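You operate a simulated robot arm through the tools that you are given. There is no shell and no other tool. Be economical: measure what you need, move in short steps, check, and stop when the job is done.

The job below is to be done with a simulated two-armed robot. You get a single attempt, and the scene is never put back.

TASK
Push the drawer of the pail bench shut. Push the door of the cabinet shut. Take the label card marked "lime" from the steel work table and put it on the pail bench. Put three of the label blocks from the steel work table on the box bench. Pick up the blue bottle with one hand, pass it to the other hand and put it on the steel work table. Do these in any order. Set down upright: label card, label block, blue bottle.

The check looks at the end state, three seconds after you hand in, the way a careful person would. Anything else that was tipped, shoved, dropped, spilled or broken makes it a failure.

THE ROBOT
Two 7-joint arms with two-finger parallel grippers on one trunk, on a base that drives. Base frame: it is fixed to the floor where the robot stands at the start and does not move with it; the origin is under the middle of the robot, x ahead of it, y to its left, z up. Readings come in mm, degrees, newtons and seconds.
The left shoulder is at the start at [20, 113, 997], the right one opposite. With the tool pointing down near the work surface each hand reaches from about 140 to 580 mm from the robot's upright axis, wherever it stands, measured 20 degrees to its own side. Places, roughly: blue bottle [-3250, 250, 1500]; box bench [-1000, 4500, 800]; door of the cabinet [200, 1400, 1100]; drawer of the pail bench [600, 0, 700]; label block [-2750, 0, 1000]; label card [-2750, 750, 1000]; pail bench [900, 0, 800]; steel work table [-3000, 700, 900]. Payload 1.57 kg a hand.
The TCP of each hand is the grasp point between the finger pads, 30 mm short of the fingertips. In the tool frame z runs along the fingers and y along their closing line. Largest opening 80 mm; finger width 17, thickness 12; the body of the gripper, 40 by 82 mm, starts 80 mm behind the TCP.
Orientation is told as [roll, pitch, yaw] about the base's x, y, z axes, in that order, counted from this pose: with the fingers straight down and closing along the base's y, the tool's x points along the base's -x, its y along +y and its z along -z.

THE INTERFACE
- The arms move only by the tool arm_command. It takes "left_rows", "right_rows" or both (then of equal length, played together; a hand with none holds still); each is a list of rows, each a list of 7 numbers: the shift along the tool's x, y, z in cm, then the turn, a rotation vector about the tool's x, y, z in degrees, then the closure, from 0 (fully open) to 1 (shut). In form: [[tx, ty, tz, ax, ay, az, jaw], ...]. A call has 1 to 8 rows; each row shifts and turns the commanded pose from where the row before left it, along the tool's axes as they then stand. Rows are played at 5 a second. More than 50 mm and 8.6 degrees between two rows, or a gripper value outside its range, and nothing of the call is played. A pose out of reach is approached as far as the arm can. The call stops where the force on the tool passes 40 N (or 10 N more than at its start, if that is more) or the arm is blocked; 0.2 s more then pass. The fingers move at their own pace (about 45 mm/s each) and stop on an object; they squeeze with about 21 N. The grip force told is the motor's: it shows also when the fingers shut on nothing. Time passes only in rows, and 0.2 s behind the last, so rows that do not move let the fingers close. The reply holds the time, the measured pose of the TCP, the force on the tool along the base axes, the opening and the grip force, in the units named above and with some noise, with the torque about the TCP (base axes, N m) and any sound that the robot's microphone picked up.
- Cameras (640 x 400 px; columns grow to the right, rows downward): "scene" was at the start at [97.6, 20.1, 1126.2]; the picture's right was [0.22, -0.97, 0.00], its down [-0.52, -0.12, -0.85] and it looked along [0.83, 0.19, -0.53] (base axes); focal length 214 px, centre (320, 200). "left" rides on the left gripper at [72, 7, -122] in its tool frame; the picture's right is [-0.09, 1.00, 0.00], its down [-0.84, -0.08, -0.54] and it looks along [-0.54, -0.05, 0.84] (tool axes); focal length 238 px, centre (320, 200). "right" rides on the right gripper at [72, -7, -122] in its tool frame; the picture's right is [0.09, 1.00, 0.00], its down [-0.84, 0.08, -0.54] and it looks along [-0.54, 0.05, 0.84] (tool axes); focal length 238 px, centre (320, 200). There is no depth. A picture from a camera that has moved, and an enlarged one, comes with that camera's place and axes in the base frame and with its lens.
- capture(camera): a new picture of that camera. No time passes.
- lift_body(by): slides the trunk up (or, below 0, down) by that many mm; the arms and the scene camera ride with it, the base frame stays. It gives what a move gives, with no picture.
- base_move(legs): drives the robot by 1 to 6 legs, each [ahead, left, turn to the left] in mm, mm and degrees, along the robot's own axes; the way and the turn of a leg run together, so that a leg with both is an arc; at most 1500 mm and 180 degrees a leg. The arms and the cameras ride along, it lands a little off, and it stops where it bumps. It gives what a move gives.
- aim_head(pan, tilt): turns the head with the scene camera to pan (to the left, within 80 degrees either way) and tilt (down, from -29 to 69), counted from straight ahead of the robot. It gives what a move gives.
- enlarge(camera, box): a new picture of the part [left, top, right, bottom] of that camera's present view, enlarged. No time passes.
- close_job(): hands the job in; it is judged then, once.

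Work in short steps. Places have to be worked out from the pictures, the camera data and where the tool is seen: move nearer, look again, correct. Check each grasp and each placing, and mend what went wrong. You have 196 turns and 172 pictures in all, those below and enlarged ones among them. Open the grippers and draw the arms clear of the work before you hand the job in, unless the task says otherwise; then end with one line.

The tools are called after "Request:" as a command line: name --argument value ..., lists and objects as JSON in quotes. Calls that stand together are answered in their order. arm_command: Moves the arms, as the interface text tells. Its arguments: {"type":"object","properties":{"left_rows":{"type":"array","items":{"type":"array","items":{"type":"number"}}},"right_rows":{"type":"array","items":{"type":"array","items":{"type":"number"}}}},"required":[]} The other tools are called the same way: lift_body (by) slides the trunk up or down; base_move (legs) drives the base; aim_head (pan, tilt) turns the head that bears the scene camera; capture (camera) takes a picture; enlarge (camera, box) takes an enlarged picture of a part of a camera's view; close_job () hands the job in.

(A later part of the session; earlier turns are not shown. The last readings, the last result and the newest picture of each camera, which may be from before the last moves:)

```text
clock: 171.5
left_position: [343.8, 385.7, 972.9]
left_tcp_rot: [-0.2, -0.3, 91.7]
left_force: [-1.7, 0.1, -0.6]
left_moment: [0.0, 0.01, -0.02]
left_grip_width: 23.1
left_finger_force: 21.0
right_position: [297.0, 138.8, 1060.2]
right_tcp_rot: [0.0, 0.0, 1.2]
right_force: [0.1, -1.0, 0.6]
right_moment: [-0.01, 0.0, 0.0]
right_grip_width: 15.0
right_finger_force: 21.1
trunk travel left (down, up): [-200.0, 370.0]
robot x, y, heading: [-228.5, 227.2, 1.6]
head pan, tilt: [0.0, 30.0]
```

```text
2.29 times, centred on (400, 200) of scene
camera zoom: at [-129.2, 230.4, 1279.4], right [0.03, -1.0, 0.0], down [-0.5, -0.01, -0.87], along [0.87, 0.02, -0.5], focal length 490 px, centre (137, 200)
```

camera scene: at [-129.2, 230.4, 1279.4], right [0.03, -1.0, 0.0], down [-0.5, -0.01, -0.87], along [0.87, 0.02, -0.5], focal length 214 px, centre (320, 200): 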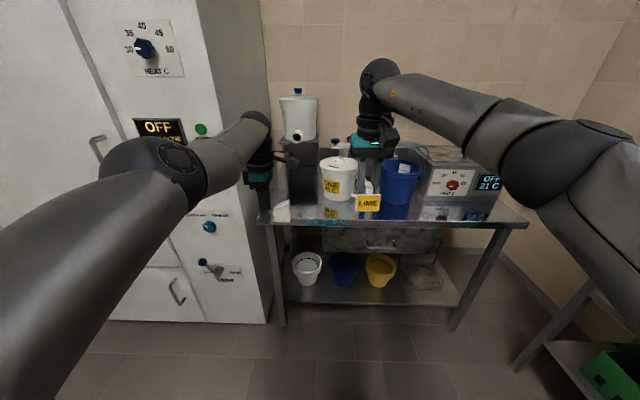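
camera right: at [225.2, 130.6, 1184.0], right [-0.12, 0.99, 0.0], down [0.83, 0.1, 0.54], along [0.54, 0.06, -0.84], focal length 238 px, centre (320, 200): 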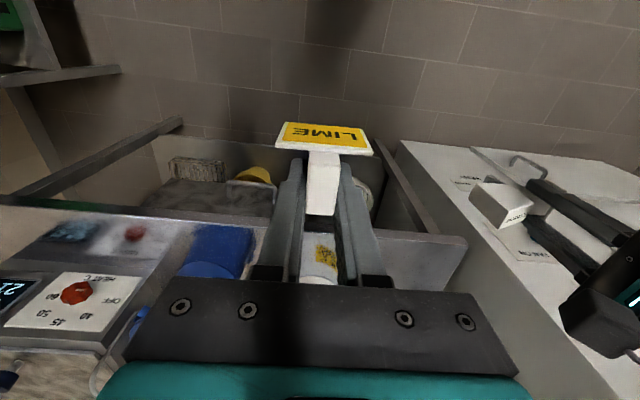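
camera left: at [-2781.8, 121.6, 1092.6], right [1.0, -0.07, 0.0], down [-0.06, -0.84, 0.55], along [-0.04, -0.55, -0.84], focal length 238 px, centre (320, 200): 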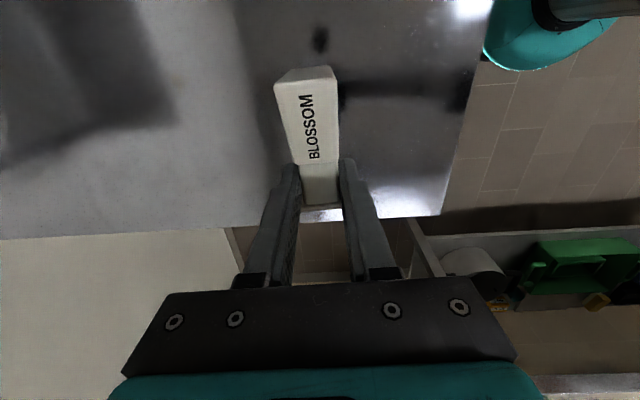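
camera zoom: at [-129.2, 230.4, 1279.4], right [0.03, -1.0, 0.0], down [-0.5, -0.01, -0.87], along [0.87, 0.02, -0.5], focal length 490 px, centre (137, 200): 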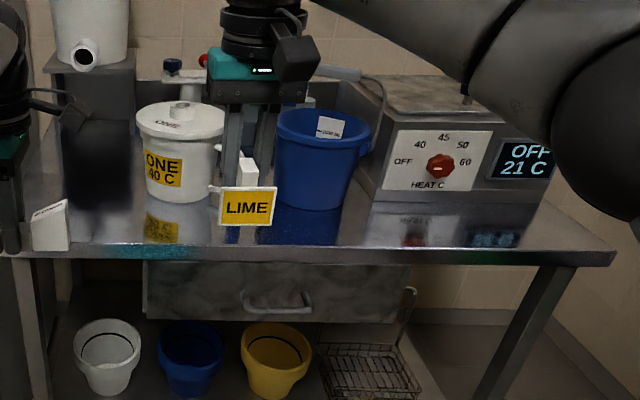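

Free spot: front strip left of the pitcher, around [612, 255]. With a heading of +15° the left hand stays over free space beside the bench. I turn and approach part way.

Request:
base_move --legs '[[0, 0, 13.5], [220, -95, 0]]'

Request:
aim_head --pan 0 --tilt 45

Request:
capture --camera "scene"

Request:
capture --camera "right"

```text
clock: 174.1
left_position: [526.8, 483.0, 972.8]
left_tcp_rot: [-0.3, -0.4, 105.4]
left_force: [0.4, -0.1, -0.6]
left_moment: [-0.02, 0.0, 0.01]
left_grip_width: 23.1
left_finger_force: 20.7
right_position: [538.4, 231.3, 1060.5]
right_tcp_rot: [0.1, 0.1, 15.1]
right_force: [0.2, -0.1, -0.9]
right_moment: [-0.02, 0.01, 0.0]
right_grip_width: 15.4
right_finger_force: 21.2
trunk travel left (down, up): [-200.0, 370.0]
robot x, y, heading: [7.1, 190.2, 15.0]
head pan, tilt: [0.0, 30.0]
```

```text
clock: 174.9
left_position: [526.2, 483.2, 971.5]
left_tcp_rot: [0.0, -0.3, 105.4]
left_force: [0.0, -0.9, -0.3]
left_moment: [0.01, 0.01, 0.04]
left_grip_width: 23.0
left_finger_force: 21.3
right_position: [537.8, 231.2, 1059.7]
right_tcp_rot: [0.0, 0.0, 15.1]
right_force: [-0.3, 0.2, 0.0]
right_moment: [0.02, 0.03, 0.0]
right_grip_width: 15.0
right_finger_force: 20.7
trunk travel left (down, up): [-200.0, 370.0]
robot x, y, heading: [7.1, 192.1, 15.1]
head pan, tilt: [0.0, 45.0]
```

```text
89 pictures are left
camera scene: at [94.1, 216.7, 1256.9], right [0.26, -0.96, 0.0], down [-0.68, -0.19, -0.71], along [0.68, 0.19, -0.71], focal length 214 px, centre (320, 200)
```

scene: 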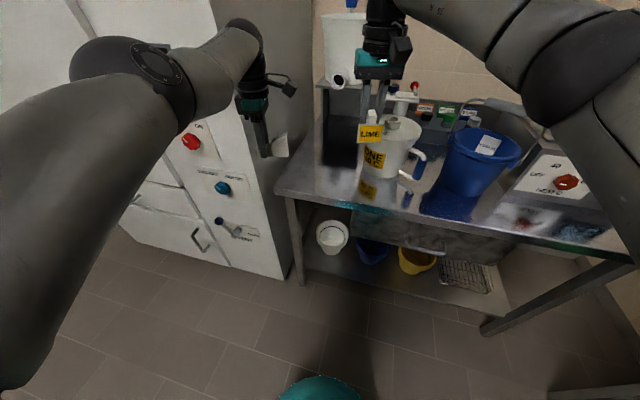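

```text
88 pictures are left
camera right: at [470.8, 206.5, 1184.1], right [-0.35, 0.94, 0.0], down [0.79, 0.29, 0.54], along [0.51, 0.19, -0.84], focal length 238 px, centre (320, 200)
```

right: 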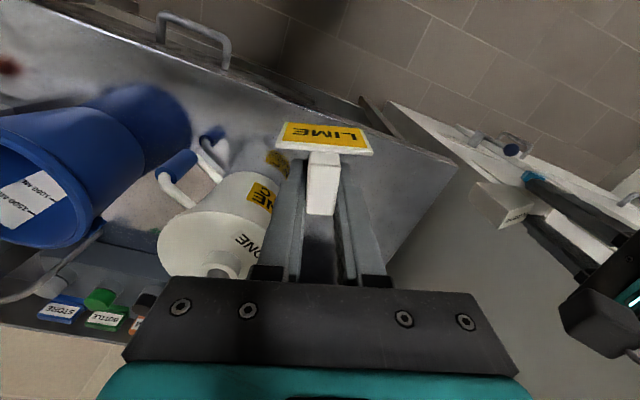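

The strip is free. I drive to bring the card over about [612, 290], then lower the right arm to z≈870.

Request:
base_move --legs '[[87, 38, 0]]'

Request:
arm_command --right_rows '[[0, 0, 4.2, 0, 0, 0, 1], [0, 0, 4.2, 0, 0, 0, 1], [0, 0, 4.2, 0, 0, 0, 1], [0, 0, 4.2, 0, 0, 0, 1]]'

Request:
capture --camera "scene"

Request:
capture --camera "right"

```text
clock: 176.0
left_position: [584.5, 504.1, 969.8]
left_tcp_rot: [1.2, 0.7, 103.1]
left_force: [1.6, -6.5, 1.3]
left_moment: [0.88, 0.12, -0.1]
left_grip_width: 22.9
left_finger_force: 21.3
right_position: [596.0, 274.6, 1060.7]
right_tcp_rot: [0.0, 0.1, 14.8]
right_force: [0.0, 0.1, -0.1]
right_moment: [-0.02, 0.0, -0.02]
right_grip_width: 15.3
right_finger_force: 20.6
trunk travel left (down, up): [-200.0, 370.0]
robot x, y, heading: [63.8, 240.9, 15.1]
head pan, tilt: [0.0, 45.0]
stopped in leg 1: the force on the tool passed its limit at 93 N (the readings are from after the stop); the commanded pose is now the measured one
```

```text
clock: 177.0
left_position: [584.1, 504.3, 967.9]
left_tcp_rot: [1.3, 0.6, 103.5]
left_force: [3.9, -14.9, 1.7]
left_moment: [1.77, 0.43, -0.31]
left_grip_width: 23.3
left_finger_force: 20.9
right_position: [597.6, 273.6, 893.0]
right_tcp_rot: [0.0, -0.1, 14.8]
right_force: [0.0, -0.1, 0.2]
right_moment: [-0.01, 0.01, 0.02]
right_grip_width: 15.3
right_finger_force: 21.2
trunk travel left (down, up): [-200.0, 370.0]
robot x, y, heading: [65.7, 237.0, 15.3]
head pan, tilt: [0.0, 45.0]
```

```text
87 pictures are left
camera scene: at [152.7, 260.7, 1256.9], right [0.26, -0.97, 0.0], down [-0.68, -0.18, -0.71], along [0.68, 0.18, -0.71], focal length 214 px, centre (320, 200)
```

scene: 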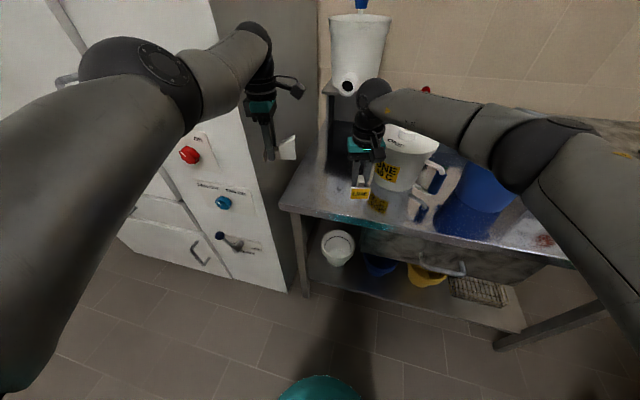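

```text
86 pictures are left
camera right: at [529.4, 248.4, 1015.8], right [-0.34, 0.94, 0.0], down [0.79, 0.29, 0.54], along [0.51, 0.19, -0.84], focal length 238 px, centre (320, 200)
```

right: 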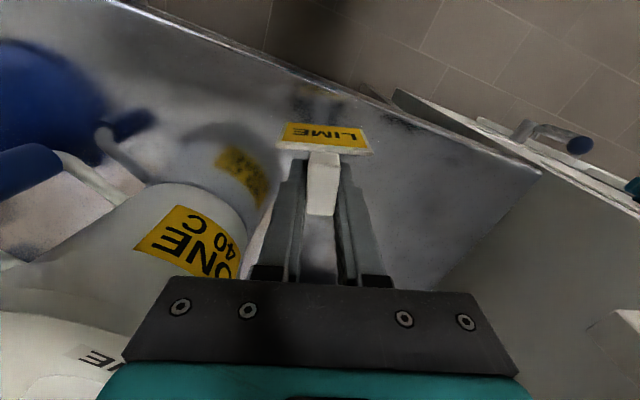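

The left block touched the cabinet's corner (pressing ~15 N). I move the left hand 50 mm away to the right and inspect it.

Request:
arm_command --left_rows '[[2, 0, 0, 0, 0, 0, 1], [3, 0, -1, 0, 0, 0, 1]]'

Request:
capture --camera "left"

Request:
enlarge --camera "scene" --box '[160, 80, 320, 260]'

```text
clock: 177.6
left_position: [591.5, 456.8, 979.6]
left_tcp_rot: [1.4, 0.6, 103.6]
left_force: [0.2, 0.1, -0.5]
left_moment: [0.0, -0.01, 0.02]
left_grip_width: 23.0
left_finger_force: 21.0
left hand out of reach, approached as far as the arm can: row 2
right_position: [597.2, 275.8, 893.7]
right_tcp_rot: [0.0, 0.0, 14.8]
right_force: [-0.4, -0.5, -0.3]
right_moment: [-0.04, -0.02, -0.02]
right_grip_width: 15.1
right_finger_force: 21.6
trunk travel left (down, up): [-200.0, 370.0]
robot x, y, heading: [60.4, 237.7, 15.0]
head pan, tilt: [0.0, 45.0]
```

```text
85 pictures are left
camera left: at [604.1, 387.9, 1101.1], right [-0.99, -0.14, 0.02], down [-0.11, 0.84, 0.53], along [-0.1, 0.52, -0.85], focal length 238 px, centre (320, 200)
```

left: 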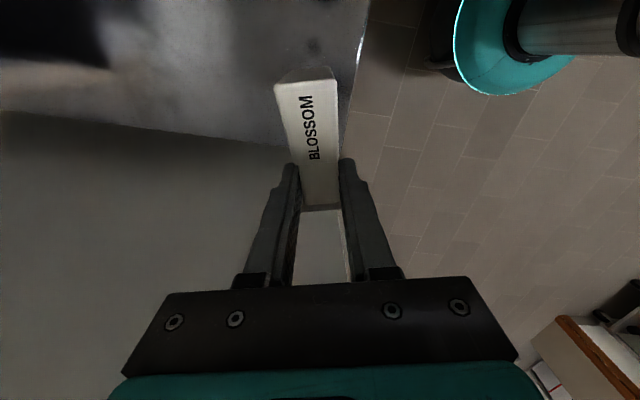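

```text
2.22 times, centred on (240, 170) of scene
camera zoom: at [151.9, 263.0, 1256.9], right [0.26, -0.97, 0.0], down [-0.68, -0.18, -0.71], along [0.68, 0.18, -0.71], focal length 477 px, centre (498, 267)
```

zoom: 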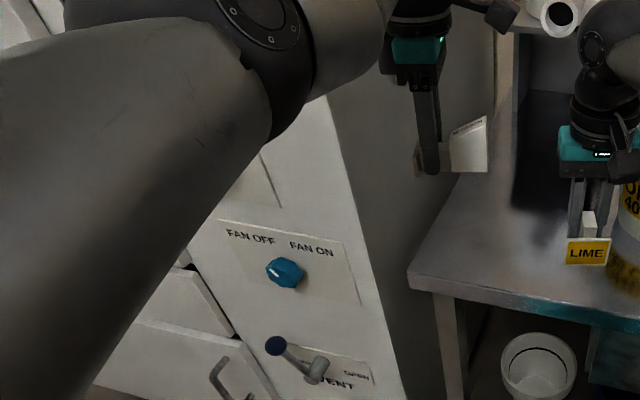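

Free again and the block is still held. Now lower the card: 30 mm and check the gap.

Request:
arm_command --right_rows '[[-1, 0, 1, 0, 0, 0, 1], [0, 0, 2, 0, 0, 0, 1]]'

Request:
enlarge --camera "scene" --box '[320, 140, 400, 220]'

```text
clock: 178.2
left_position: [591.6, 456.8, 979.1]
left_tcp_rot: [1.3, 0.6, 103.5]
left_force: [-0.5, 0.2, -1.0]
left_moment: [0.06, 0.02, 0.03]
left_grip_width: 23.2
left_finger_force: 20.9
right_position: [606.1, 278.1, 862.0]
right_tcp_rot: [0.0, 0.1, 14.7]
right_force: [-0.4, 1.5, -0.3]
right_moment: [-0.01, -0.01, 0.0]
right_grip_width: 15.2
right_finger_force: 21.1
trunk travel left (down, up): [-200.0, 370.0]
robot x, y, heading: [62.4, 237.8, 15.5]
head pan, tilt: [0.0, 45.0]
```

```text
5.00 times, centred on (360, 180) of scene
camera zoom: at [152.5, 262.8, 1256.8], right [0.26, -0.97, 0.0], down [-0.68, -0.18, -0.71], along [0.68, 0.18, -0.71], focal length 1072 px, centre (120, 300)
```

zoom: 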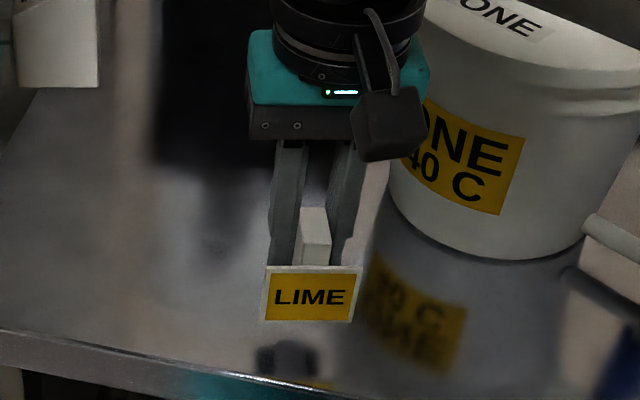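

Around 20 mm remain (bench ≈800). I lower 14 mm and look again.

Request:
arm_command --right_rows '[[0, 0, 0.7, 0, 0, 0, 1], [0, 0, 0.7, 0, 0, 0, 1]]'

Request:
enlarge --camera "scene" --box '[320, 140, 400, 220]'

```text
clock: 178.8
left_position: [591.8, 456.5, 980.0]
left_tcp_rot: [1.3, 0.7, 103.5]
left_force: [-0.6, 0.3, -0.9]
left_moment: [-0.02, 0.0, 0.01]
left_grip_width: 22.9
left_finger_force: 20.8
right_position: [607.2, 278.3, 848.7]
right_tcp_rot: [-0.1, -0.1, 14.9]
right_force: [-0.6, 0.1, -0.5]
right_moment: [0.02, 0.02, 0.0]
right_grip_width: 15.1
right_finger_force: 21.2
trunk travel left (down, up): [-200.0, 370.0]
robot x, y, heading: [62.7, 240.2, 14.8]
head pan, tilt: [0.0, 45.0]
```

```text
5.00 times, centred on (360, 180) of scene
camera zoom: at [152.4, 262.8, 1256.9], right [0.26, -0.97, 0.0], down [-0.68, -0.18, -0.71], along [0.68, 0.18, -0.71], focal length 1072 px, centre (120, 300)
```

zoom: 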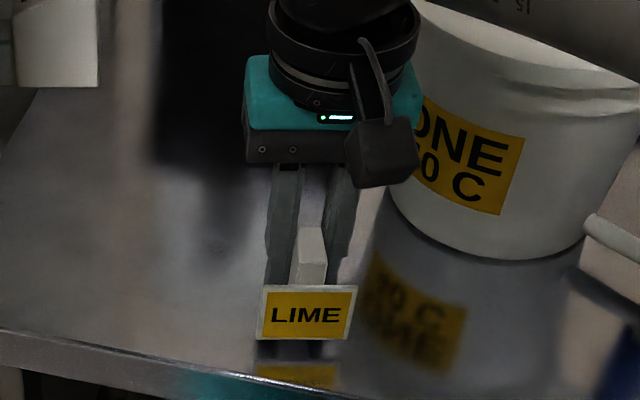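

About 9 mm left. I lower 6 mm and then in 1 mm steps.

Request:
arm_command --right_rows '[[0, 0, 0.6, 0, 0, 0, 1], [0, 0, 0.1, 0, 0, 0, 1]]'

Request:
enlarge --camera "scene" --box '[320, 140, 400, 220]'

```text
clock: 179.4
left_position: [593.1, 456.1, 979.0]
left_tcp_rot: [1.4, 0.7, 103.6]
left_force: [-1.1, -0.4, -0.7]
left_moment: [0.0, 0.01, 0.01]
left_grip_width: 23.3
left_finger_force: 20.9
right_position: [606.5, 278.9, 841.8]
right_tcp_rot: [-0.1, 0.0, 14.7]
right_force: [-0.5, 1.1, -0.9]
right_moment: [0.02, 0.01, -0.03]
right_grip_width: 15.0
right_finger_force: 21.1
trunk travel left (down, up): [-200.0, 370.0]
robot x, y, heading: [61.0, 238.0, 15.4]
head pan, tilt: [0.0, 45.0]
```

```text
5.00 times, centred on (360, 180) of scene
camera zoom: at [152.4, 262.8, 1256.9], right [0.26, -0.97, 0.0], down [-0.68, -0.18, -0.71], along [0.68, 0.18, -0.71], focal length 1072 px, centre (120, 300)
```

zoom: 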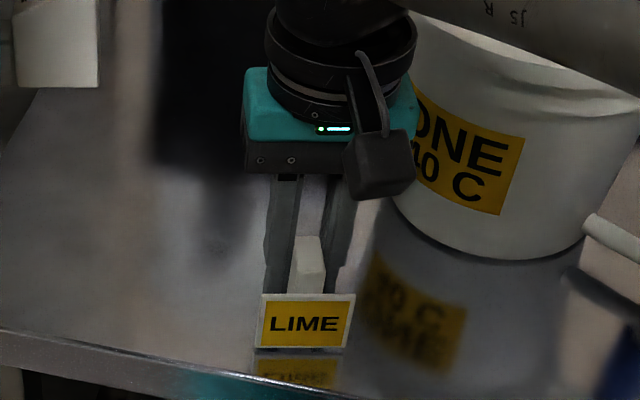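

About 2–3 mm left; three 1 mm steps then check.

Request:
arm_command --right_rows '[[0, 0, 0.1, 0, 0, 0, 1], [0, 0, 0.1, 0, 0, 0, 1], [0, 0, 0.05, 0, 0, 0, 1]]'

Request:
enlarge --camera "scene" --box '[340, 170, 390, 220]'

```text
clock: 180.2
left_position: [592.7, 456.3, 980.3]
left_tcp_rot: [1.4, 0.7, 103.5]
left_force: [-0.1, -0.3, -0.1]
left_moment: [0.04, -0.01, -0.04]
left_grip_width: 23.3
left_finger_force: 21.6
right_position: [605.8, 278.0, 839.0]
right_tcp_rot: [-0.1, 0.0, 14.8]
right_force: [0.5, -0.5, -0.3]
right_moment: [0.0, 0.0, 0.0]
right_grip_width: 15.2
right_finger_force: 20.8
trunk travel left (down, up): [-200.0, 370.0]
robot x, y, heading: [61.7, 237.9, 15.0]
head pan, tilt: [0.0, 45.0]
```

```text
8.00 times, centred on (365, 195) of scene
camera zoom: at [152.4, 262.8, 1256.9], right [0.26, -0.97, 0.0], down [-0.68, -0.18, -0.71], along [0.68, 0.18, -0.71], focal length 1716 px, centre (-40, 240)
```

zoom: 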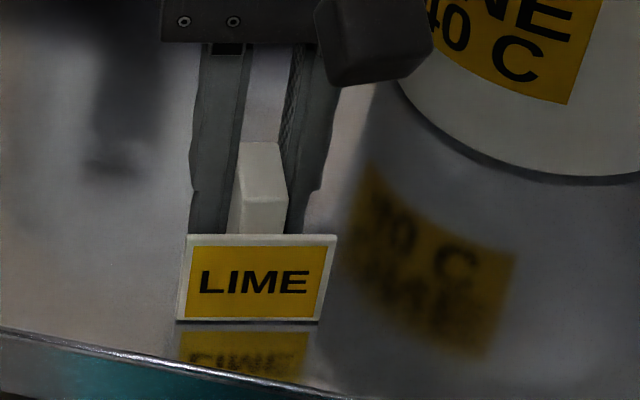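

Now practically in contact. One more 1 mm and release.

Request:
arm_command --right_rows '[[0, 0, 0.1, 0, 0, 0, 1], [0, 0, 0, 0, 0, 0, 0.6], [0, 0, 0, 0, 0, 0, 0.6], [0, 0, 0, 0, 0, 0, 0.5], [0, 0, 0, 0, 0, 0, 0.5]]'

Request:
enlarge --camera "scene" --box '[340, 170, 390, 220]'

```text
clock: 181.4
left_position: [591.2, 456.1, 979.4]
left_tcp_rot: [1.4, 0.7, 103.5]
left_force: [-0.8, -0.6, -0.8]
left_moment: [0.03, 0.01, 0.01]
left_grip_width: 23.2
left_finger_force: 21.2
right_position: [607.2, 278.7, 837.1]
right_tcp_rot: [-0.1, -0.1, 14.9]
right_force: [0.0, 0.0, 0.0]
right_moment: [0.01, 0.0, 0.0]
right_grip_width: 39.9
right_finger_force: 0.0
trunk travel left (down, up): [-200.0, 370.0]
robot x, y, heading: [63.1, 238.7, 15.2]
head pan, tilt: [0.0, 45.0]
```

```text
8.00 times, centred on (365, 195) of scene
camera zoom: at [152.4, 262.8, 1256.9], right [0.26, -0.97, 0.0], down [-0.68, -0.18, -0.71], along [0.68, 0.18, -0.71], focal length 1716 px, centre (-40, 240)
```

zoom: 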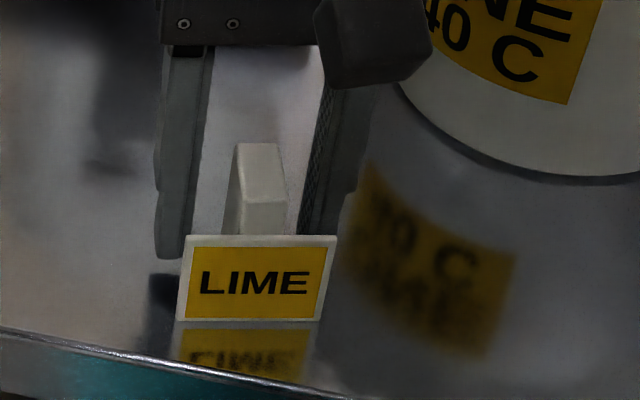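

The card stands upright. I raise the right hand straight up and back the base off.

Request:
arm_command --right_rows '[[0, 0, -2, 0, 0, 0, 0.5], [0, 0, -4, 0, 0, 0, 0.3], [0, 0, -4.5, 0, 0, 0, 0], [0, 0, -4.5, 0, 0, 0, 0], [0, 0, -4.5, 0, 0, 0, 0]]'

Request:
base_move --legs '[[-450, 0, 0]]'

Request:
capture --camera "scene"

```text
clock: 182.6
left_position: [591.4, 455.7, 980.4]
left_tcp_rot: [1.4, 0.7, 103.5]
left_force: [-1.0, 0.2, 0.4]
left_moment: [0.01, 0.01, 0.0]
left_grip_width: 23.4
left_finger_force: 20.8
right_position: [605.2, 278.6, 1032.1]
right_tcp_rot: [0.0, 0.0, 14.8]
right_force: [0.3, -0.8, -0.8]
right_moment: [-0.04, 0.07, 0.01]
right_grip_width: 80.0
right_finger_force: 0.1
trunk travel left (down, up): [-200.0, 370.0]
robot x, y, heading: [64.4, 240.4, 15.0]
head pan, tilt: [0.0, 45.0]
```

```text
clock: 185.3
left_position: [159.9, 338.3, 980.3]
left_tcp_rot: [1.5, 0.7, 103.1]
left_force: [-0.5, -1.0, 0.7]
left_moment: [0.01, -0.02, 0.02]
left_grip_width: 23.1
left_finger_force: 21.0
right_position: [173.1, 160.9, 1032.2]
right_tcp_rot: [0.0, 0.0, 14.4]
right_force: [0.5, -0.1, -1.0]
right_moment: [0.02, -0.01, 0.02]
right_grip_width: 80.2
right_finger_force: 0.0
trunk travel left (down, up): [-200.0, 370.0]
robot x, y, heading: [-369.4, 126.1, 14.9]
head pan, tilt: [0.0, 45.0]
```

```text
78 pictures are left
camera scene: at [-280.8, 147.1, 1256.9], right [0.25, -0.97, 0.0], down [-0.68, -0.18, -0.71], along [0.68, 0.18, -0.71], focal length 214 px, centre (320, 200)
```

scene: 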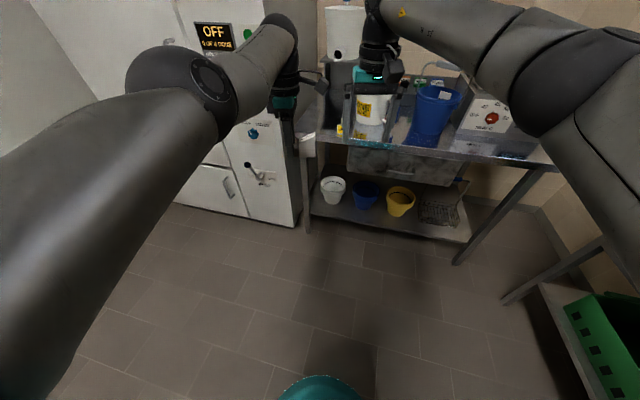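

The card stands there. Now to the box bench with the block: turn to face +y and line up with the doorway.

Request:
base_move --legs '[[0, 0, 75], [0, 726, 0], [700, 0, 0]]'

Request:
aim_head --pan 0 --tilt 20

Request:
capture --camera "scene"

```text
clock: 196.0
left_position: [-1184.6, 1379.5, 979.1]
left_tcp_rot: [1.4, 0.7, 179.3]
left_force: [1.3, -0.7, -1.3]
left_moment: [-0.01, 0.03, -0.01]
left_grip_width: 22.9
left_finger_force: 20.6
right_position: [-1009.9, 1349.3, 1032.5]
right_tcp_rot: [0.1, 0.1, 90.7]
right_force: [-0.3, 0.7, -0.3]
right_moment: [0.0, 0.02, 0.05]
right_grip_width: 80.0
right_finger_force: 0.0
trunk travel left (down, up): [-200.0, 370.0]
robot x, y, heading: [-1105.7, 815.5, 90.8]
head pan, tilt: [0.0, 45.0]
```

```text
clock: 196.9
left_position: [-1186.8, 1378.6, 979.6]
left_tcp_rot: [1.5, 0.7, 179.3]
left_force: [0.6, -0.4, -1.3]
left_moment: [0.01, 0.03, 0.03]
left_grip_width: 23.0
left_finger_force: 20.9
right_position: [-1010.6, 1348.8, 1032.4]
right_tcp_rot: [0.0, 0.0, 90.6]
right_force: [0.1, -1.3, 0.3]
right_moment: [0.03, 0.01, 0.01]
right_grip_width: 80.1
right_finger_force: 0.0
trunk travel left (down, up): [-200.0, 370.0]
robot x, y, heading: [-1105.0, 811.9, 90.9]
head pan, tilt: [0.0, 20.0]
```

```text
77 pictures are left
camera scene: at [-1105.9, 917.1, 1295.5], right [1.0, 0.01, 0.0], down [0.01, -0.34, -0.94], along [-0.01, 0.94, -0.34], focal length 214 px, centre (320, 200)
```

scene: 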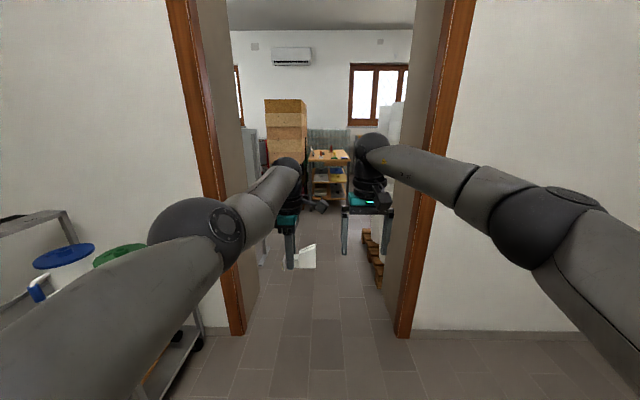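

The doorway spans x −1659…−573, centre ≈ −1116. I drive through, 1500 mm.

Request:
base_move --legs '[[0, 12, -0.8], [1450, 0, 0]]'

Request:
capture --camera "scene"

```text
clock: 204.4
left_position: [-1197.6, 2821.3, 979.5]
left_tcp_rot: [1.4, 0.7, 178.8]
left_force: [0.8, -0.3, -0.6]
left_moment: [0.03, 0.0, 0.01]
left_grip_width: 22.9
left_finger_force: 20.7
right_position: [-1022.4, 2790.7, 1031.5]
right_tcp_rot: [0.0, 0.0, 90.1]
right_force: [0.5, 1.2, -0.3]
right_moment: [0.04, 0.02, -0.03]
right_grip_width: 80.1
right_finger_force: 0.1
trunk travel left (down, up): [-200.0, 370.0]
robot x, y, heading: [-1121.4, 2257.5, 90.5]
head pan, tilt: [0.0, 20.0]
```

```text
76 pictures are left
camera scene: at [-1122.3, 2359.4, 1295.5], right [1.0, 0.01, 0.0], down [0.0, -0.34, -0.94], along [-0.01, 0.94, -0.34], focal length 214 px, centre (320, 200)
```

scene: 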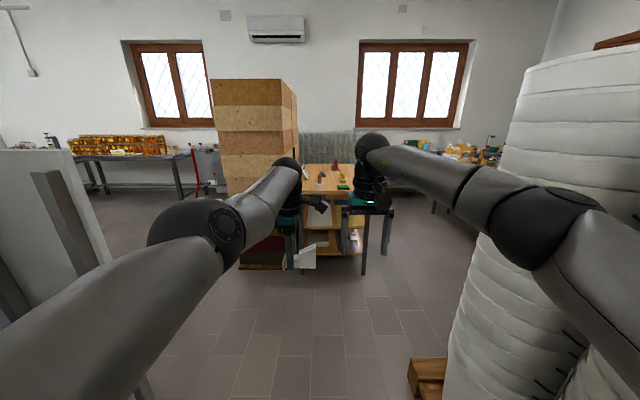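

The wooden bench stands ahead between the hive stack and x≈−755. I drive closer and raise the trunk for a better view.

Request:
base_move --legs '[[850, 0, 0]]'

Request:
lift_body --by 150

Request:
aim_head --pan 0 --tilt 35

Request:
capture --camera "scene"

Request:
capture --camera "right"

```text
clock: 208.9
left_position: [-1213.3, 3659.0, 978.9]
left_tcp_rot: [1.4, 0.7, 179.2]
left_force: [1.0, 0.1, -0.3]
left_moment: [-0.02, 0.02, 0.03]
left_grip_width: 23.1
left_finger_force: 21.0
right_position: [-1038.2, 3628.0, 1030.9]
right_tcp_rot: [0.1, 0.1, 90.6]
right_force: [-0.5, -0.2, 0.1]
right_moment: [-0.02, -0.06, 0.0]
right_grip_width: 79.9
right_finger_force: 0.1
trunk travel left (down, up): [-200.0, 370.0]
robot x, y, heading: [-1136.8, 3092.8, 91.1]
head pan, tilt: [0.0, 20.0]
```

```text
clock: 210.6
left_position: [-1212.4, 3657.4, 1128.6]
left_tcp_rot: [1.4, 0.7, 179.3]
left_force: [-0.3, 0.4, 0.0]
left_moment: [0.0, 0.01, 0.02]
left_grip_width: 23.4
left_finger_force: 21.2
right_position: [-1036.8, 3628.4, 1182.1]
right_tcp_rot: [-0.1, 0.1, 90.5]
right_force: [0.1, -0.4, 0.4]
right_moment: [-0.01, -0.03, -0.02]
right_grip_width: 80.1
right_finger_force: 0.1
trunk travel left (down, up): [-350.0, 220.0]
robot x, y, heading: [-1132.9, 3093.4, 90.8]
head pan, tilt: [0.0, 20.0]
```

```text
clock: 211.4
left_position: [-1212.6, 3658.1, 1130.4]
left_tcp_rot: [1.4, 0.7, 179.4]
left_force: [1.0, -0.6, -1.3]
left_moment: [0.03, 0.01, 0.01]
left_grip_width: 23.2
left_finger_force: 21.2
right_position: [-1037.2, 3628.1, 1183.6]
right_tcp_rot: [0.0, 0.0, 90.7]
right_force: [-1.0, 0.7, 0.6]
right_moment: [-0.02, -0.03, -0.02]
right_grip_width: 80.0
right_finger_force: 0.0
trunk travel left (down, up): [-350.0, 220.0]
robot x, y, heading: [-1127.4, 3087.8, 90.9]
head pan, tilt: [0.0, 35.0]
```

```text
75 pictures are left
camera scene: at [-1132.5, 3191.3, 1421.7], right [1.0, 0.02, 0.0], down [0.01, -0.57, -0.82], along [-0.01, 0.82, -0.57], focal length 214 px, centre (320, 200)
```

scene: 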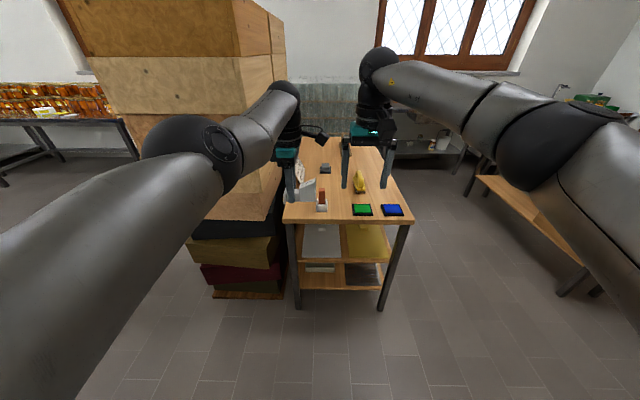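

```text
74 pictures are left
camera right: at [-1029.6, 3556.4, 1305.8], right [-0.99, -0.1, 0.0], down [-0.09, 0.84, 0.54], along [-0.06, 0.54, -0.84], focal length 238 px, centre (320, 200)
```

right: 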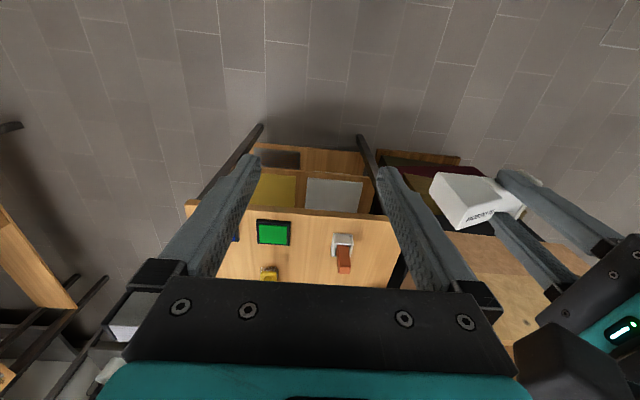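

Zoom on the bench top to see what is there.

Request:
enlarge --camera "scene" --box '[270, 125, 430, 235]'

```text
3.64 times, centred on (350, 180) of scene
camera zoom: at [-1132.5, 3191.3, 1421.7], right [1.0, 0.02, 0.0], down [0.01, -0.57, -0.82], along [-0.01, 0.82, -0.57], focal length 780 px, centre (211, 273)
```

zoom: 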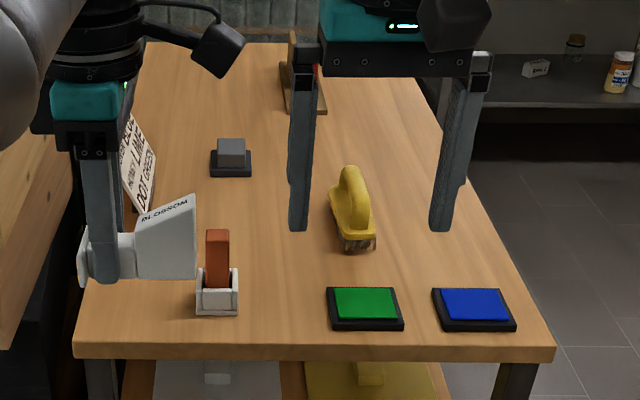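

Free bench area lies behind the white holder, around [-1130, 4180]. I shift right 80 mm and drive in so the left hand is over it.

Request:
base_move --legs '[[0, -85, -0.8], [400, 0, 0]]'

Request:
capture --camera "left"

Request:
capture --camera "scene"

```text
clock: 214.6
left_position: [-1119.1, 4060.4, 1130.0]
left_tcp_rot: [1.3, 0.6, 178.5]
left_force: [0.8, -0.6, -1.2]
left_moment: [-0.05, 0.02, 0.02]
left_grip_width: 23.4
left_finger_force: 21.0
right_position: [-944.2, 4026.7, 1182.1]
right_tcp_rot: [-0.1, 0.0, 89.7]
right_force: [0.8, -0.4, -0.5]
right_moment: [0.01, 0.03, -0.01]
right_grip_width: 79.9
right_finger_force: 0.0
trunk travel left (down, up): [-350.0, 220.0]
robot x, y, heading: [-1045.0, 3492.2, 89.8]
head pan, tilt: [0.0, 35.0]
```

```text
72 pictures are left
camera left: at [-1049.0, 4054.1, 1250.9], right [-0.12, -0.99, 0.02], down [-0.84, 0.11, 0.53], along [-0.53, 0.04, -0.85], focal length 238 px, centre (320, 200)
```

left: 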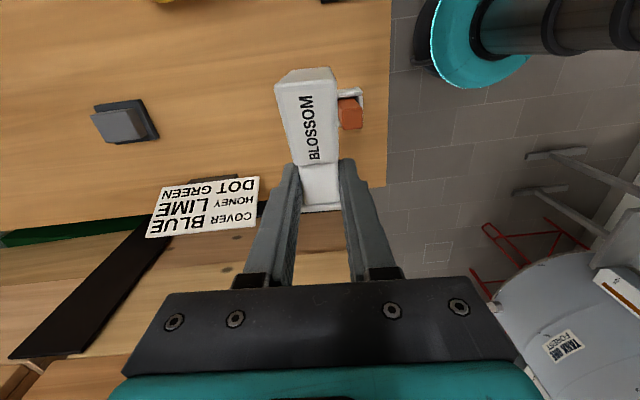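

```text
71 pictures are left
camera scene: at [-1046.9, 3591.8, 1421.6], right [1.0, 0.0, 0.0], down [0.0, -0.57, -0.82], along [0.0, 0.82, -0.57], focal length 214 px, centre (320, 200)
```

scene: 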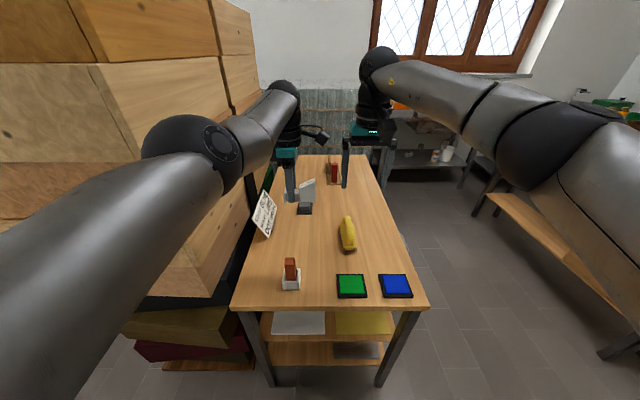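

The left elbow runs near the hive stack, so I shift 55 mm right before going in; target spot [-1065, 4165].

Request:
base_move --legs '[[0, -55, 0], [105, 0, 0]]'

Request:
capture --camera "left"

```text
clock: 216.3
left_position: [-1064.7, 4166.1, 1128.3]
left_tcp_rot: [1.5, 0.7, 178.4]
left_force: [0.1, 0.5, -0.1]
left_moment: [0.01, 0.02, -0.02]
left_grip_width: 23.1
left_finger_force: 21.1
right_position: [-889.4, 4134.4, 1181.7]
right_tcp_rot: [0.0, 0.0, 89.7]
right_force: [0.7, 0.1, -0.1]
right_moment: [-0.05, 0.0, -0.02]
right_grip_width: 80.0
right_finger_force: 0.0
trunk travel left (down, up): [-350.0, 220.0]
robot x, y, heading: [-993.3, 3601.5, 90.1]
head pan, tilt: [0.0, 35.0]
```

```text
70 pictures are left
camera left: at [-994.1, 4160.7, 1250.6], right [-0.12, -0.99, 0.02], down [-0.84, 0.11, 0.53], along [-0.53, 0.04, -0.85], focal length 238 px, centre (320, 200)
```

left: 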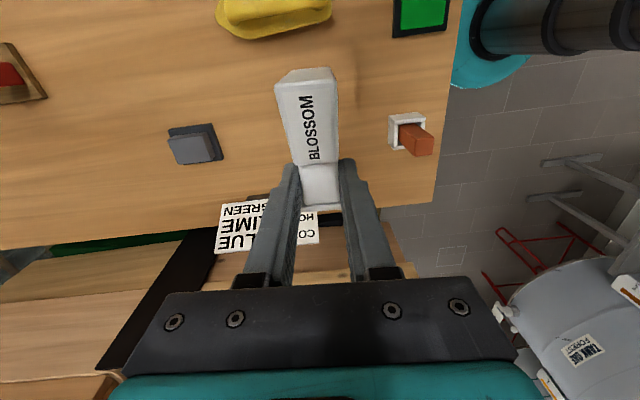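

The landing zone between brush and holder is clear. I raise the right hand 160 mm so it clears the brush, then lower the trunk 265 mm.

Request:
arm_command --right_rows '[[0, 0, -4, 0, 0, 0, 0], [0, 0, -4, 0, 0, 0, 0], [0, 0, -4, 0, 0, 0, 0], [0, 0, -4, 0, 0, 0, 0]]'

Request:
lift_body --by -265

Request:
capture --camera "left"

Request:
capture --camera "scene"

```text
clock: 217.3
left_position: [-1064.1, 4164.5, 1132.2]
left_tcp_rot: [1.3, 0.5, 178.4]
left_force: [0.1, -0.4, -0.1]
left_moment: [0.02, 0.06, -0.07]
left_grip_width: 23.0
left_finger_force: 21.0
right_position: [-892.1, 4112.1, 1339.6]
right_tcp_rot: [0.0, -0.1, 89.7]
right_force: [0.8, 0.4, -0.5]
right_moment: [0.01, 0.01, 0.0]
right_grip_width: 80.0
right_finger_force: 0.0
right hand out of reach, approached as far as the arm can: row 4
trunk travel left (down, up): [-350.0, 220.0]
robot x, y, heading: [-993.8, 3596.6, 89.8]
head pan, tilt: [0.0, 35.0]
```

```text
clock: 220.0
left_position: [-1063.8, 4167.1, 864.8]
left_tcp_rot: [1.4, 0.7, 178.4]
left_force: [0.3, -0.3, -0.1]
left_moment: [0.01, 0.01, 0.0]
left_grip_width: 23.2
left_finger_force: 21.1
right_position: [-893.2, 4115.0, 1073.5]
right_tcp_rot: [-0.1, -0.1, 89.7]
right_force: [0.1, 0.5, -0.3]
right_moment: [-0.01, -0.01, 0.04]
right_grip_width: 80.2
right_finger_force: 0.2
trunk travel left (down, up): [-85.0, 485.0]
robot x, y, heading: [-989.1, 3595.6, 90.2]
head pan, tilt: [0.0, 35.0]
```

```text
69 pictures are left
camera left: at [-994.1, 4159.5, 986.3], right [-0.12, -0.99, 0.02], down [-0.84, 0.11, 0.53], along [-0.53, 0.04, -0.85], focal length 238 px, centre (320, 200)
```

left: 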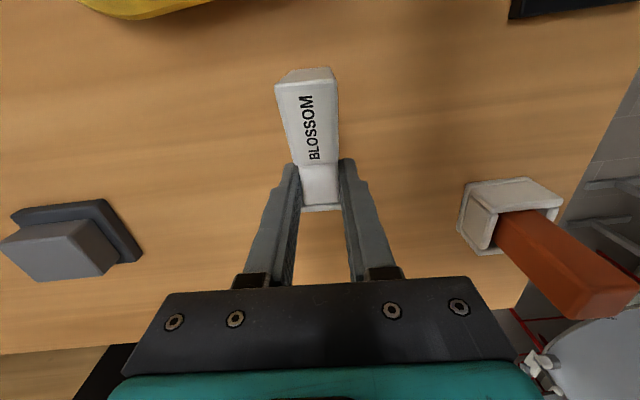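

```text
68 pictures are left
camera scene: at [-992.0, 3697.1, 1156.8], right [1.0, 0.0, 0.0], down [0.0, -0.57, -0.82], along [0.0, 0.82, -0.57], focal length 214 px, centre (320, 200)
```

scene: 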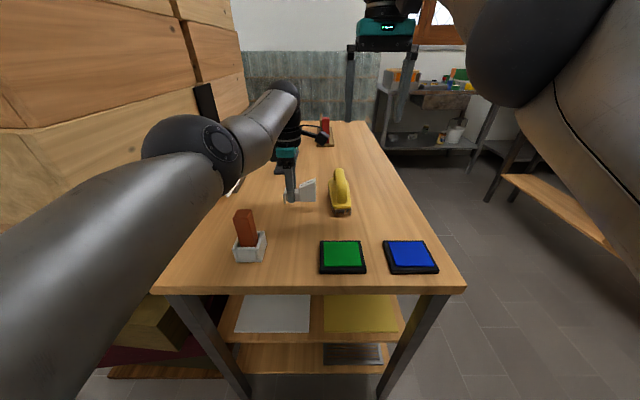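

About 30 mm to go. I lower 20 mm more and check closely.

Request:
lift_body --by -20

Request:
enlarge --camera "scene" --box '[260, 150, 340, 220]'

```text
clock: 220.7
left_position: [-1064.2, 4165.9, 844.4]
left_tcp_rot: [1.5, 0.7, 178.4]
left_force: [-1.1, 0.0, -0.8]
left_moment: [0.01, -0.01, 0.04]
left_grip_width: 22.9
left_finger_force: 20.6
right_position: [-892.9, 4114.4, 1054.7]
right_tcp_rot: [0.0, -0.1, 89.7]
right_force: [0.0, -0.6, -0.7]
right_moment: [0.0, 0.01, -0.01]
right_grip_width: 80.1
right_finger_force: 0.0
trunk travel left (down, up): [-65.0, 505.0]
robot x, y, heading: [-990.8, 3596.5, 89.9]
head pan, tilt: [0.0, 35.0]
```

```text
5.71 times, centred on (300, 185) of scene
camera zoom: at [-992.0, 3697.0, 1136.7], right [1.0, 0.0, 0.0], down [0.0, -0.57, -0.82], along [0.0, 0.82, -0.57], focal length 1226 px, centre (434, 286)
```

zoom: 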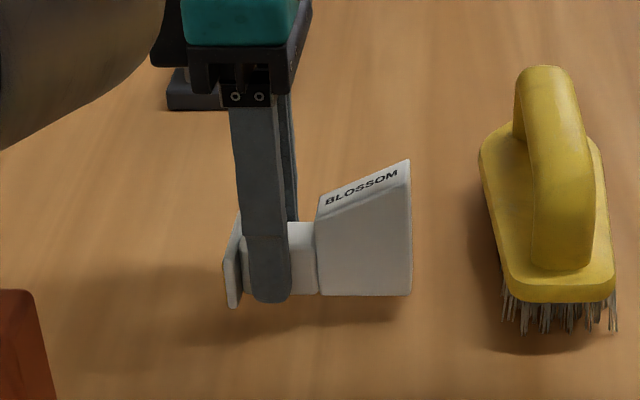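

The hand is tilted 1.4°, from the bump; I level it, then lower 5 mm.

Request:
arm_command --left_rows '[[0, 0, 0, 1.5, -0.9, 0, 1]]'

Request:
lift_body --by -5

Request:
enlarge --camera "scene" --box '[260, 150, 340, 220]'

```text
clock: 221.1
left_position: [-1062.6, 4168.4, 844.6]
left_tcp_rot: [0.0, -0.3, 178.3]
left_force: [-0.7, 0.0, 0.7]
left_moment: [0.01, 0.0, 0.01]
left_grip_width: 22.9
left_finger_force: 21.1
right_position: [-894.3, 4115.9, 1053.9]
right_tcp_rot: [0.1, 0.0, 89.8]
right_force: [-0.4, -0.3, -0.2]
right_moment: [-0.02, 0.0, 0.03]
right_grip_width: 80.0
right_finger_force: 0.1
trunk travel left (down, up): [-65.0, 505.0]
robot x, y, heading: [-991.1, 3598.8, 89.6]
head pan, tilt: [0.0, 35.0]
```

```text
clock: 221.6
left_position: [-1063.3, 4167.5, 839.8]
left_tcp_rot: [0.0, -0.4, 178.5]
left_force: [0.2, -0.8, -1.1]
left_moment: [0.03, 0.02, -0.01]
left_grip_width: 23.0
left_finger_force: 21.0
right_position: [-893.9, 4114.2, 1048.3]
right_tcp_rot: [0.1, 0.0, 89.8]
right_force: [0.0, -0.6, 0.1]
right_moment: [0.03, -0.01, 0.01]
right_grip_width: 79.9
right_finger_force: 0.0
trunk travel left (down, up): [-60.0, 510.0]
robot x, y, heading: [-989.2, 3600.3, 90.0]
head pan, tilt: [0.0, 35.0]
```

```text
5.71 times, centred on (300, 185) of scene
camera zoom: at [-992.0, 3697.1, 1131.7], right [1.0, 0.0, 0.0], down [0.0, -0.57, -0.82], along [0.0, 0.82, -0.57], focal length 1226 px, centre (434, 286)
```

zoom: 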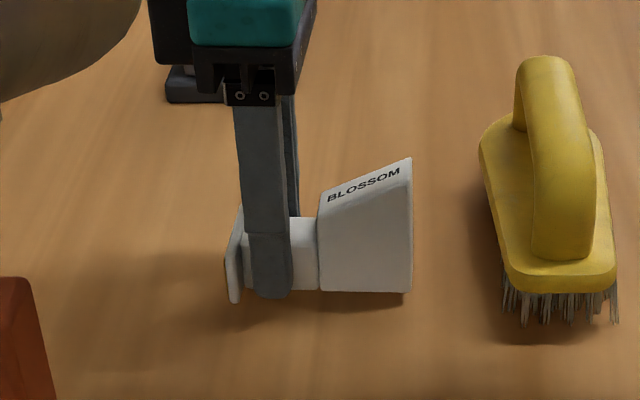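

A few mm remain. I go down with the arm in 1.5 mm steps, force-watched.

Request:
arm_command --left_rows '[[0, 0, 0.15, 0, 0, 0, 1], [0, 0, 0.15, 0, 0, 0, 1], [0, 0, 0.1, 0, 0, 0, 1]]'

Request:
enlarge --camera "scene" --box '[260, 150, 340, 220]'

```text
clock: 222.4
left_position: [-1063.8, 4168.9, 836.0]
left_tcp_rot: [0.0, -0.3, 178.3]
left_force: [0.4, -1.0, -0.6]
left_moment: [0.02, 0.01, 0.01]
left_grip_width: 23.1
left_finger_force: 20.9
right_position: [-892.4, 4114.3, 1049.0]
right_tcp_rot: [0.0, 0.0, 89.7]
right_force: [0.5, 0.3, 0.6]
right_moment: [0.05, 0.0, -0.01]
right_grip_width: 80.0
right_finger_force: 0.0
trunk travel left (down, up): [-60.0, 510.0]
robot x, y, heading: [-993.6, 3601.2, 90.0]
head pan, tilt: [0.0, 35.0]
```

```text
5.71 times, centred on (300, 185) of scene
camera zoom: at [-992.0, 3697.2, 1131.7], right [1.0, 0.0, 0.0], down [0.0, -0.57, -0.82], along [0.0, 0.82, -0.57], focal length 1226 px, centre (434, 286)
```

zoom: 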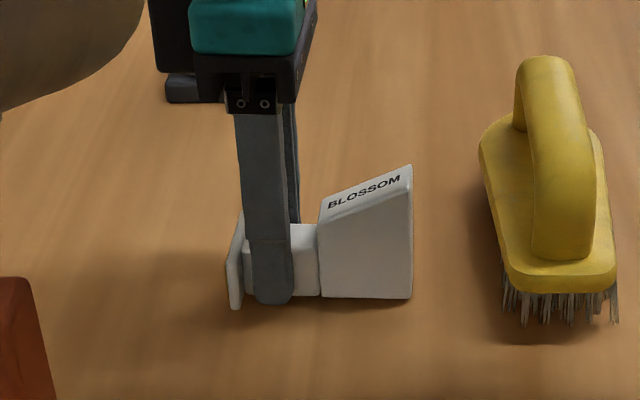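

Nearly there; continue 1 mm steps.

Request:
arm_command --left_rows '[[0, 0, 0.1, 0, 0, 0, 1], [0, 0, 0.1, 0, 0, 0, 1], [0, 0, 0, 0, 0, 0, 1]]'

Request:
enlarge --camera "scene" --box '[280, 175, 330, 210]'

```text
clock: 223.2
left_position: [-1063.2, 4168.8, 833.6]
left_tcp_rot: [0.0, -0.2, 178.4]
left_force: [0.4, -1.6, -1.2]
left_moment: [-0.02, -0.02, -0.01]
left_grip_width: 23.1
left_finger_force: 20.5
right_position: [-893.6, 4115.4, 1050.3]
right_tcp_rot: [0.0, -0.1, 89.8]
right_force: [-0.1, -0.1, -0.2]
right_moment: [0.03, 0.01, 0.04]
right_grip_width: 79.7
right_finger_force: 0.1
trunk travel left (down, up): [-60.0, 510.0]
robot x, y, heading: [-992.5, 3601.5, 90.0]
head pan, tilt: [0.0, 35.0]
```

```text
11.43 times, centred on (305, 192) of scene
camera zoom: at [-992.0, 3697.2, 1131.7], right [1.0, 0.0, 0.0], down [0.0, -0.57, -0.82], along [0.0, 0.82, -0.57], focal length 2451 px, centre (491, 286)
```

zoom: 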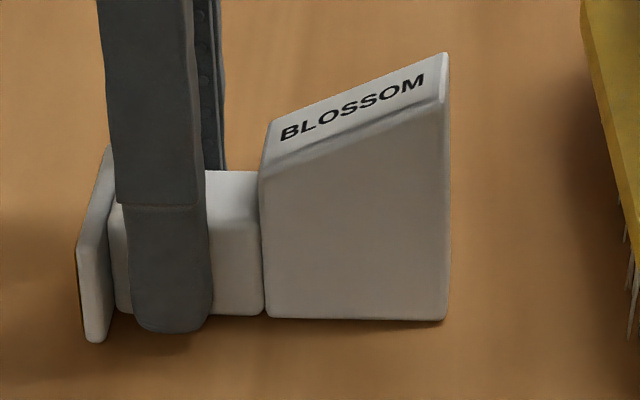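

I continue with 1 mm steps until a small contact force shows.

Request:
arm_command --left_rows '[[0, 0, 0.1, 0, 0, 0, 1], [0, 0, 0, 0, 0, 0, 1]]'

Request:
arm_command --left_rows '[[0, 0, 0.1, 0, 0, 0, 1], [0, 0, 0, 0, 0, 0, 1]]'

Request:
enlarge --camera "scene" --box '[280, 175, 330, 210]'

```text
clock: 223.8
left_position: [-1064.0, 4167.9, 832.8]
left_tcp_rot: [0.0, -0.3, 178.3]
left_force: [-0.5, -0.7, 0.7]
left_moment: [0.0, -0.08, -0.01]
left_grip_width: 23.0
left_finger_force: 21.2
right_position: [-894.0, 4115.2, 1048.9]
right_tcp_rot: [-0.1, 0.0, 89.6]
right_force: [0.7, -0.5, 0.5]
right_moment: [-0.02, 0.0, 0.02]
right_grip_width: 80.2
right_finger_force: 0.1
trunk travel left (down, up): [-60.0, 510.0]
robot x, y, heading: [-994.2, 3599.6, 89.9]
head pan, tilt: [0.0, 35.0]
```

```text
clock: 224.4
left_position: [-1063.4, 4168.9, 834.5]
left_tcp_rot: [-0.1, -0.2, 178.5]
left_force: [0.2, -1.3, 4.5]
left_moment: [-0.06, -0.31, -0.08]
left_grip_width: 22.9
left_finger_force: 20.9
right_position: [-893.5, 4113.1, 1048.6]
right_tcp_rot: [0.0, -0.1, 89.8]
right_force: [-0.4, 0.6, 1.0]
right_moment: [-0.02, -0.02, -0.07]
right_grip_width: 79.8
right_finger_force: 0.1
trunk travel left (down, up): [-60.0, 510.0]
robot x, y, heading: [-995.1, 3598.7, 89.8]
head pan, tilt: [0.0, 35.0]
```

```text
11.43 times, centred on (305, 192) of scene
camera zoom: at [-991.9, 3696.7, 1131.8], right [1.0, 0.0, 0.0], down [0.0, -0.57, -0.82], along [0.0, 0.82, -0.57], focal length 2451 px, centre (491, 286)
```

zoom: 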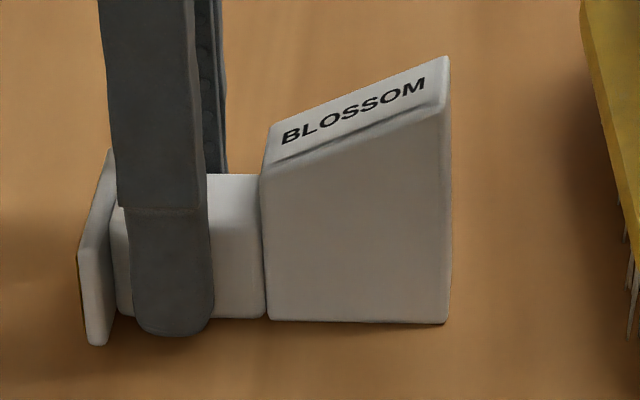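

Contact (4.5 N). I open partly, then rise straight up.

Request:
arm_command --left_rows '[[0, 0, 0, 0, 0, 0, 0.45], [0, 0, 0, 0, 0, 0, 0.45], [0, 0, 0, 0, 0, 0, 0.45], [0, 0, -1, 0, 0, 0, 0.45], [0, 0, -4, 0, 0, 0, 0.45], [0, 0, -4, 0, 0, 0, 0.3]]'

Request:
lift_body --by 150

Request:
capture --camera "scene"

```text
clock: 225.8
left_position: [-1061.9, 4152.7, 920.4]
left_tcp_rot: [0.0, -0.3, 178.3]
left_force: [0.5, -0.9, 0.0]
left_moment: [0.02, 0.0, -0.03]
left_grip_width: 56.0
left_finger_force: 0.0
left hand out of reach, approached as far as the arm can: row 5, 6
right_position: [-893.4, 4114.9, 1050.1]
right_tcp_rot: [0.0, 0.0, 89.7]
right_force: [0.9, 0.0, 0.5]
right_moment: [-0.01, -0.04, 0.01]
right_grip_width: 80.2
right_finger_force: 0.0
trunk travel left (down, up): [-60.0, 510.0]
robot x, y, heading: [-994.0, 3600.9, 90.0]
head pan, tilt: [0.0, 35.0]
```

```text
clock: 227.6
left_position: [-1061.7, 4153.4, 1070.6]
left_tcp_rot: [0.0, -0.4, 178.4]
left_force: [0.4, -0.2, 1.3]
left_moment: [0.01, 0.04, 0.0]
left_grip_width: 56.0
left_finger_force: 0.0
right_position: [-893.6, 4115.3, 1200.0]
right_tcp_rot: [0.0, 0.0, 89.8]
right_force: [-0.9, 0.7, 0.2]
right_moment: [0.0, -0.01, -0.02]
right_grip_width: 80.0
right_finger_force: 0.0
trunk travel left (down, up): [-210.0, 360.0]
robot x, y, heading: [-991.5, 3600.5, 89.8]
head pan, tilt: [0.0, 35.0]
```

```text
62 pictures are left
camera scene: at [-992.0, 3697.3, 1281.6], right [1.0, 0.0, 0.0], down [0.0, -0.57, -0.82], along [0.0, 0.82, -0.57], focal length 214 px, centre (320, 200)
```

scene: 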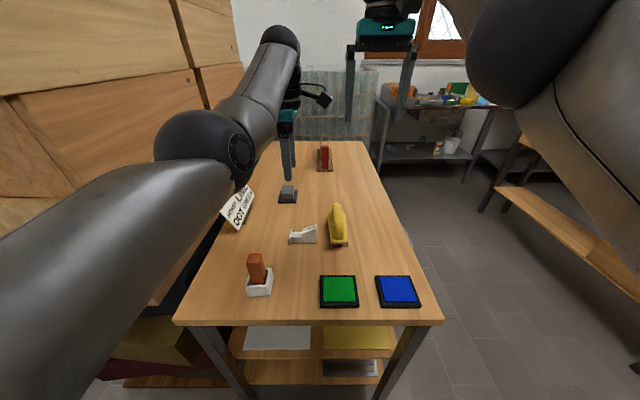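

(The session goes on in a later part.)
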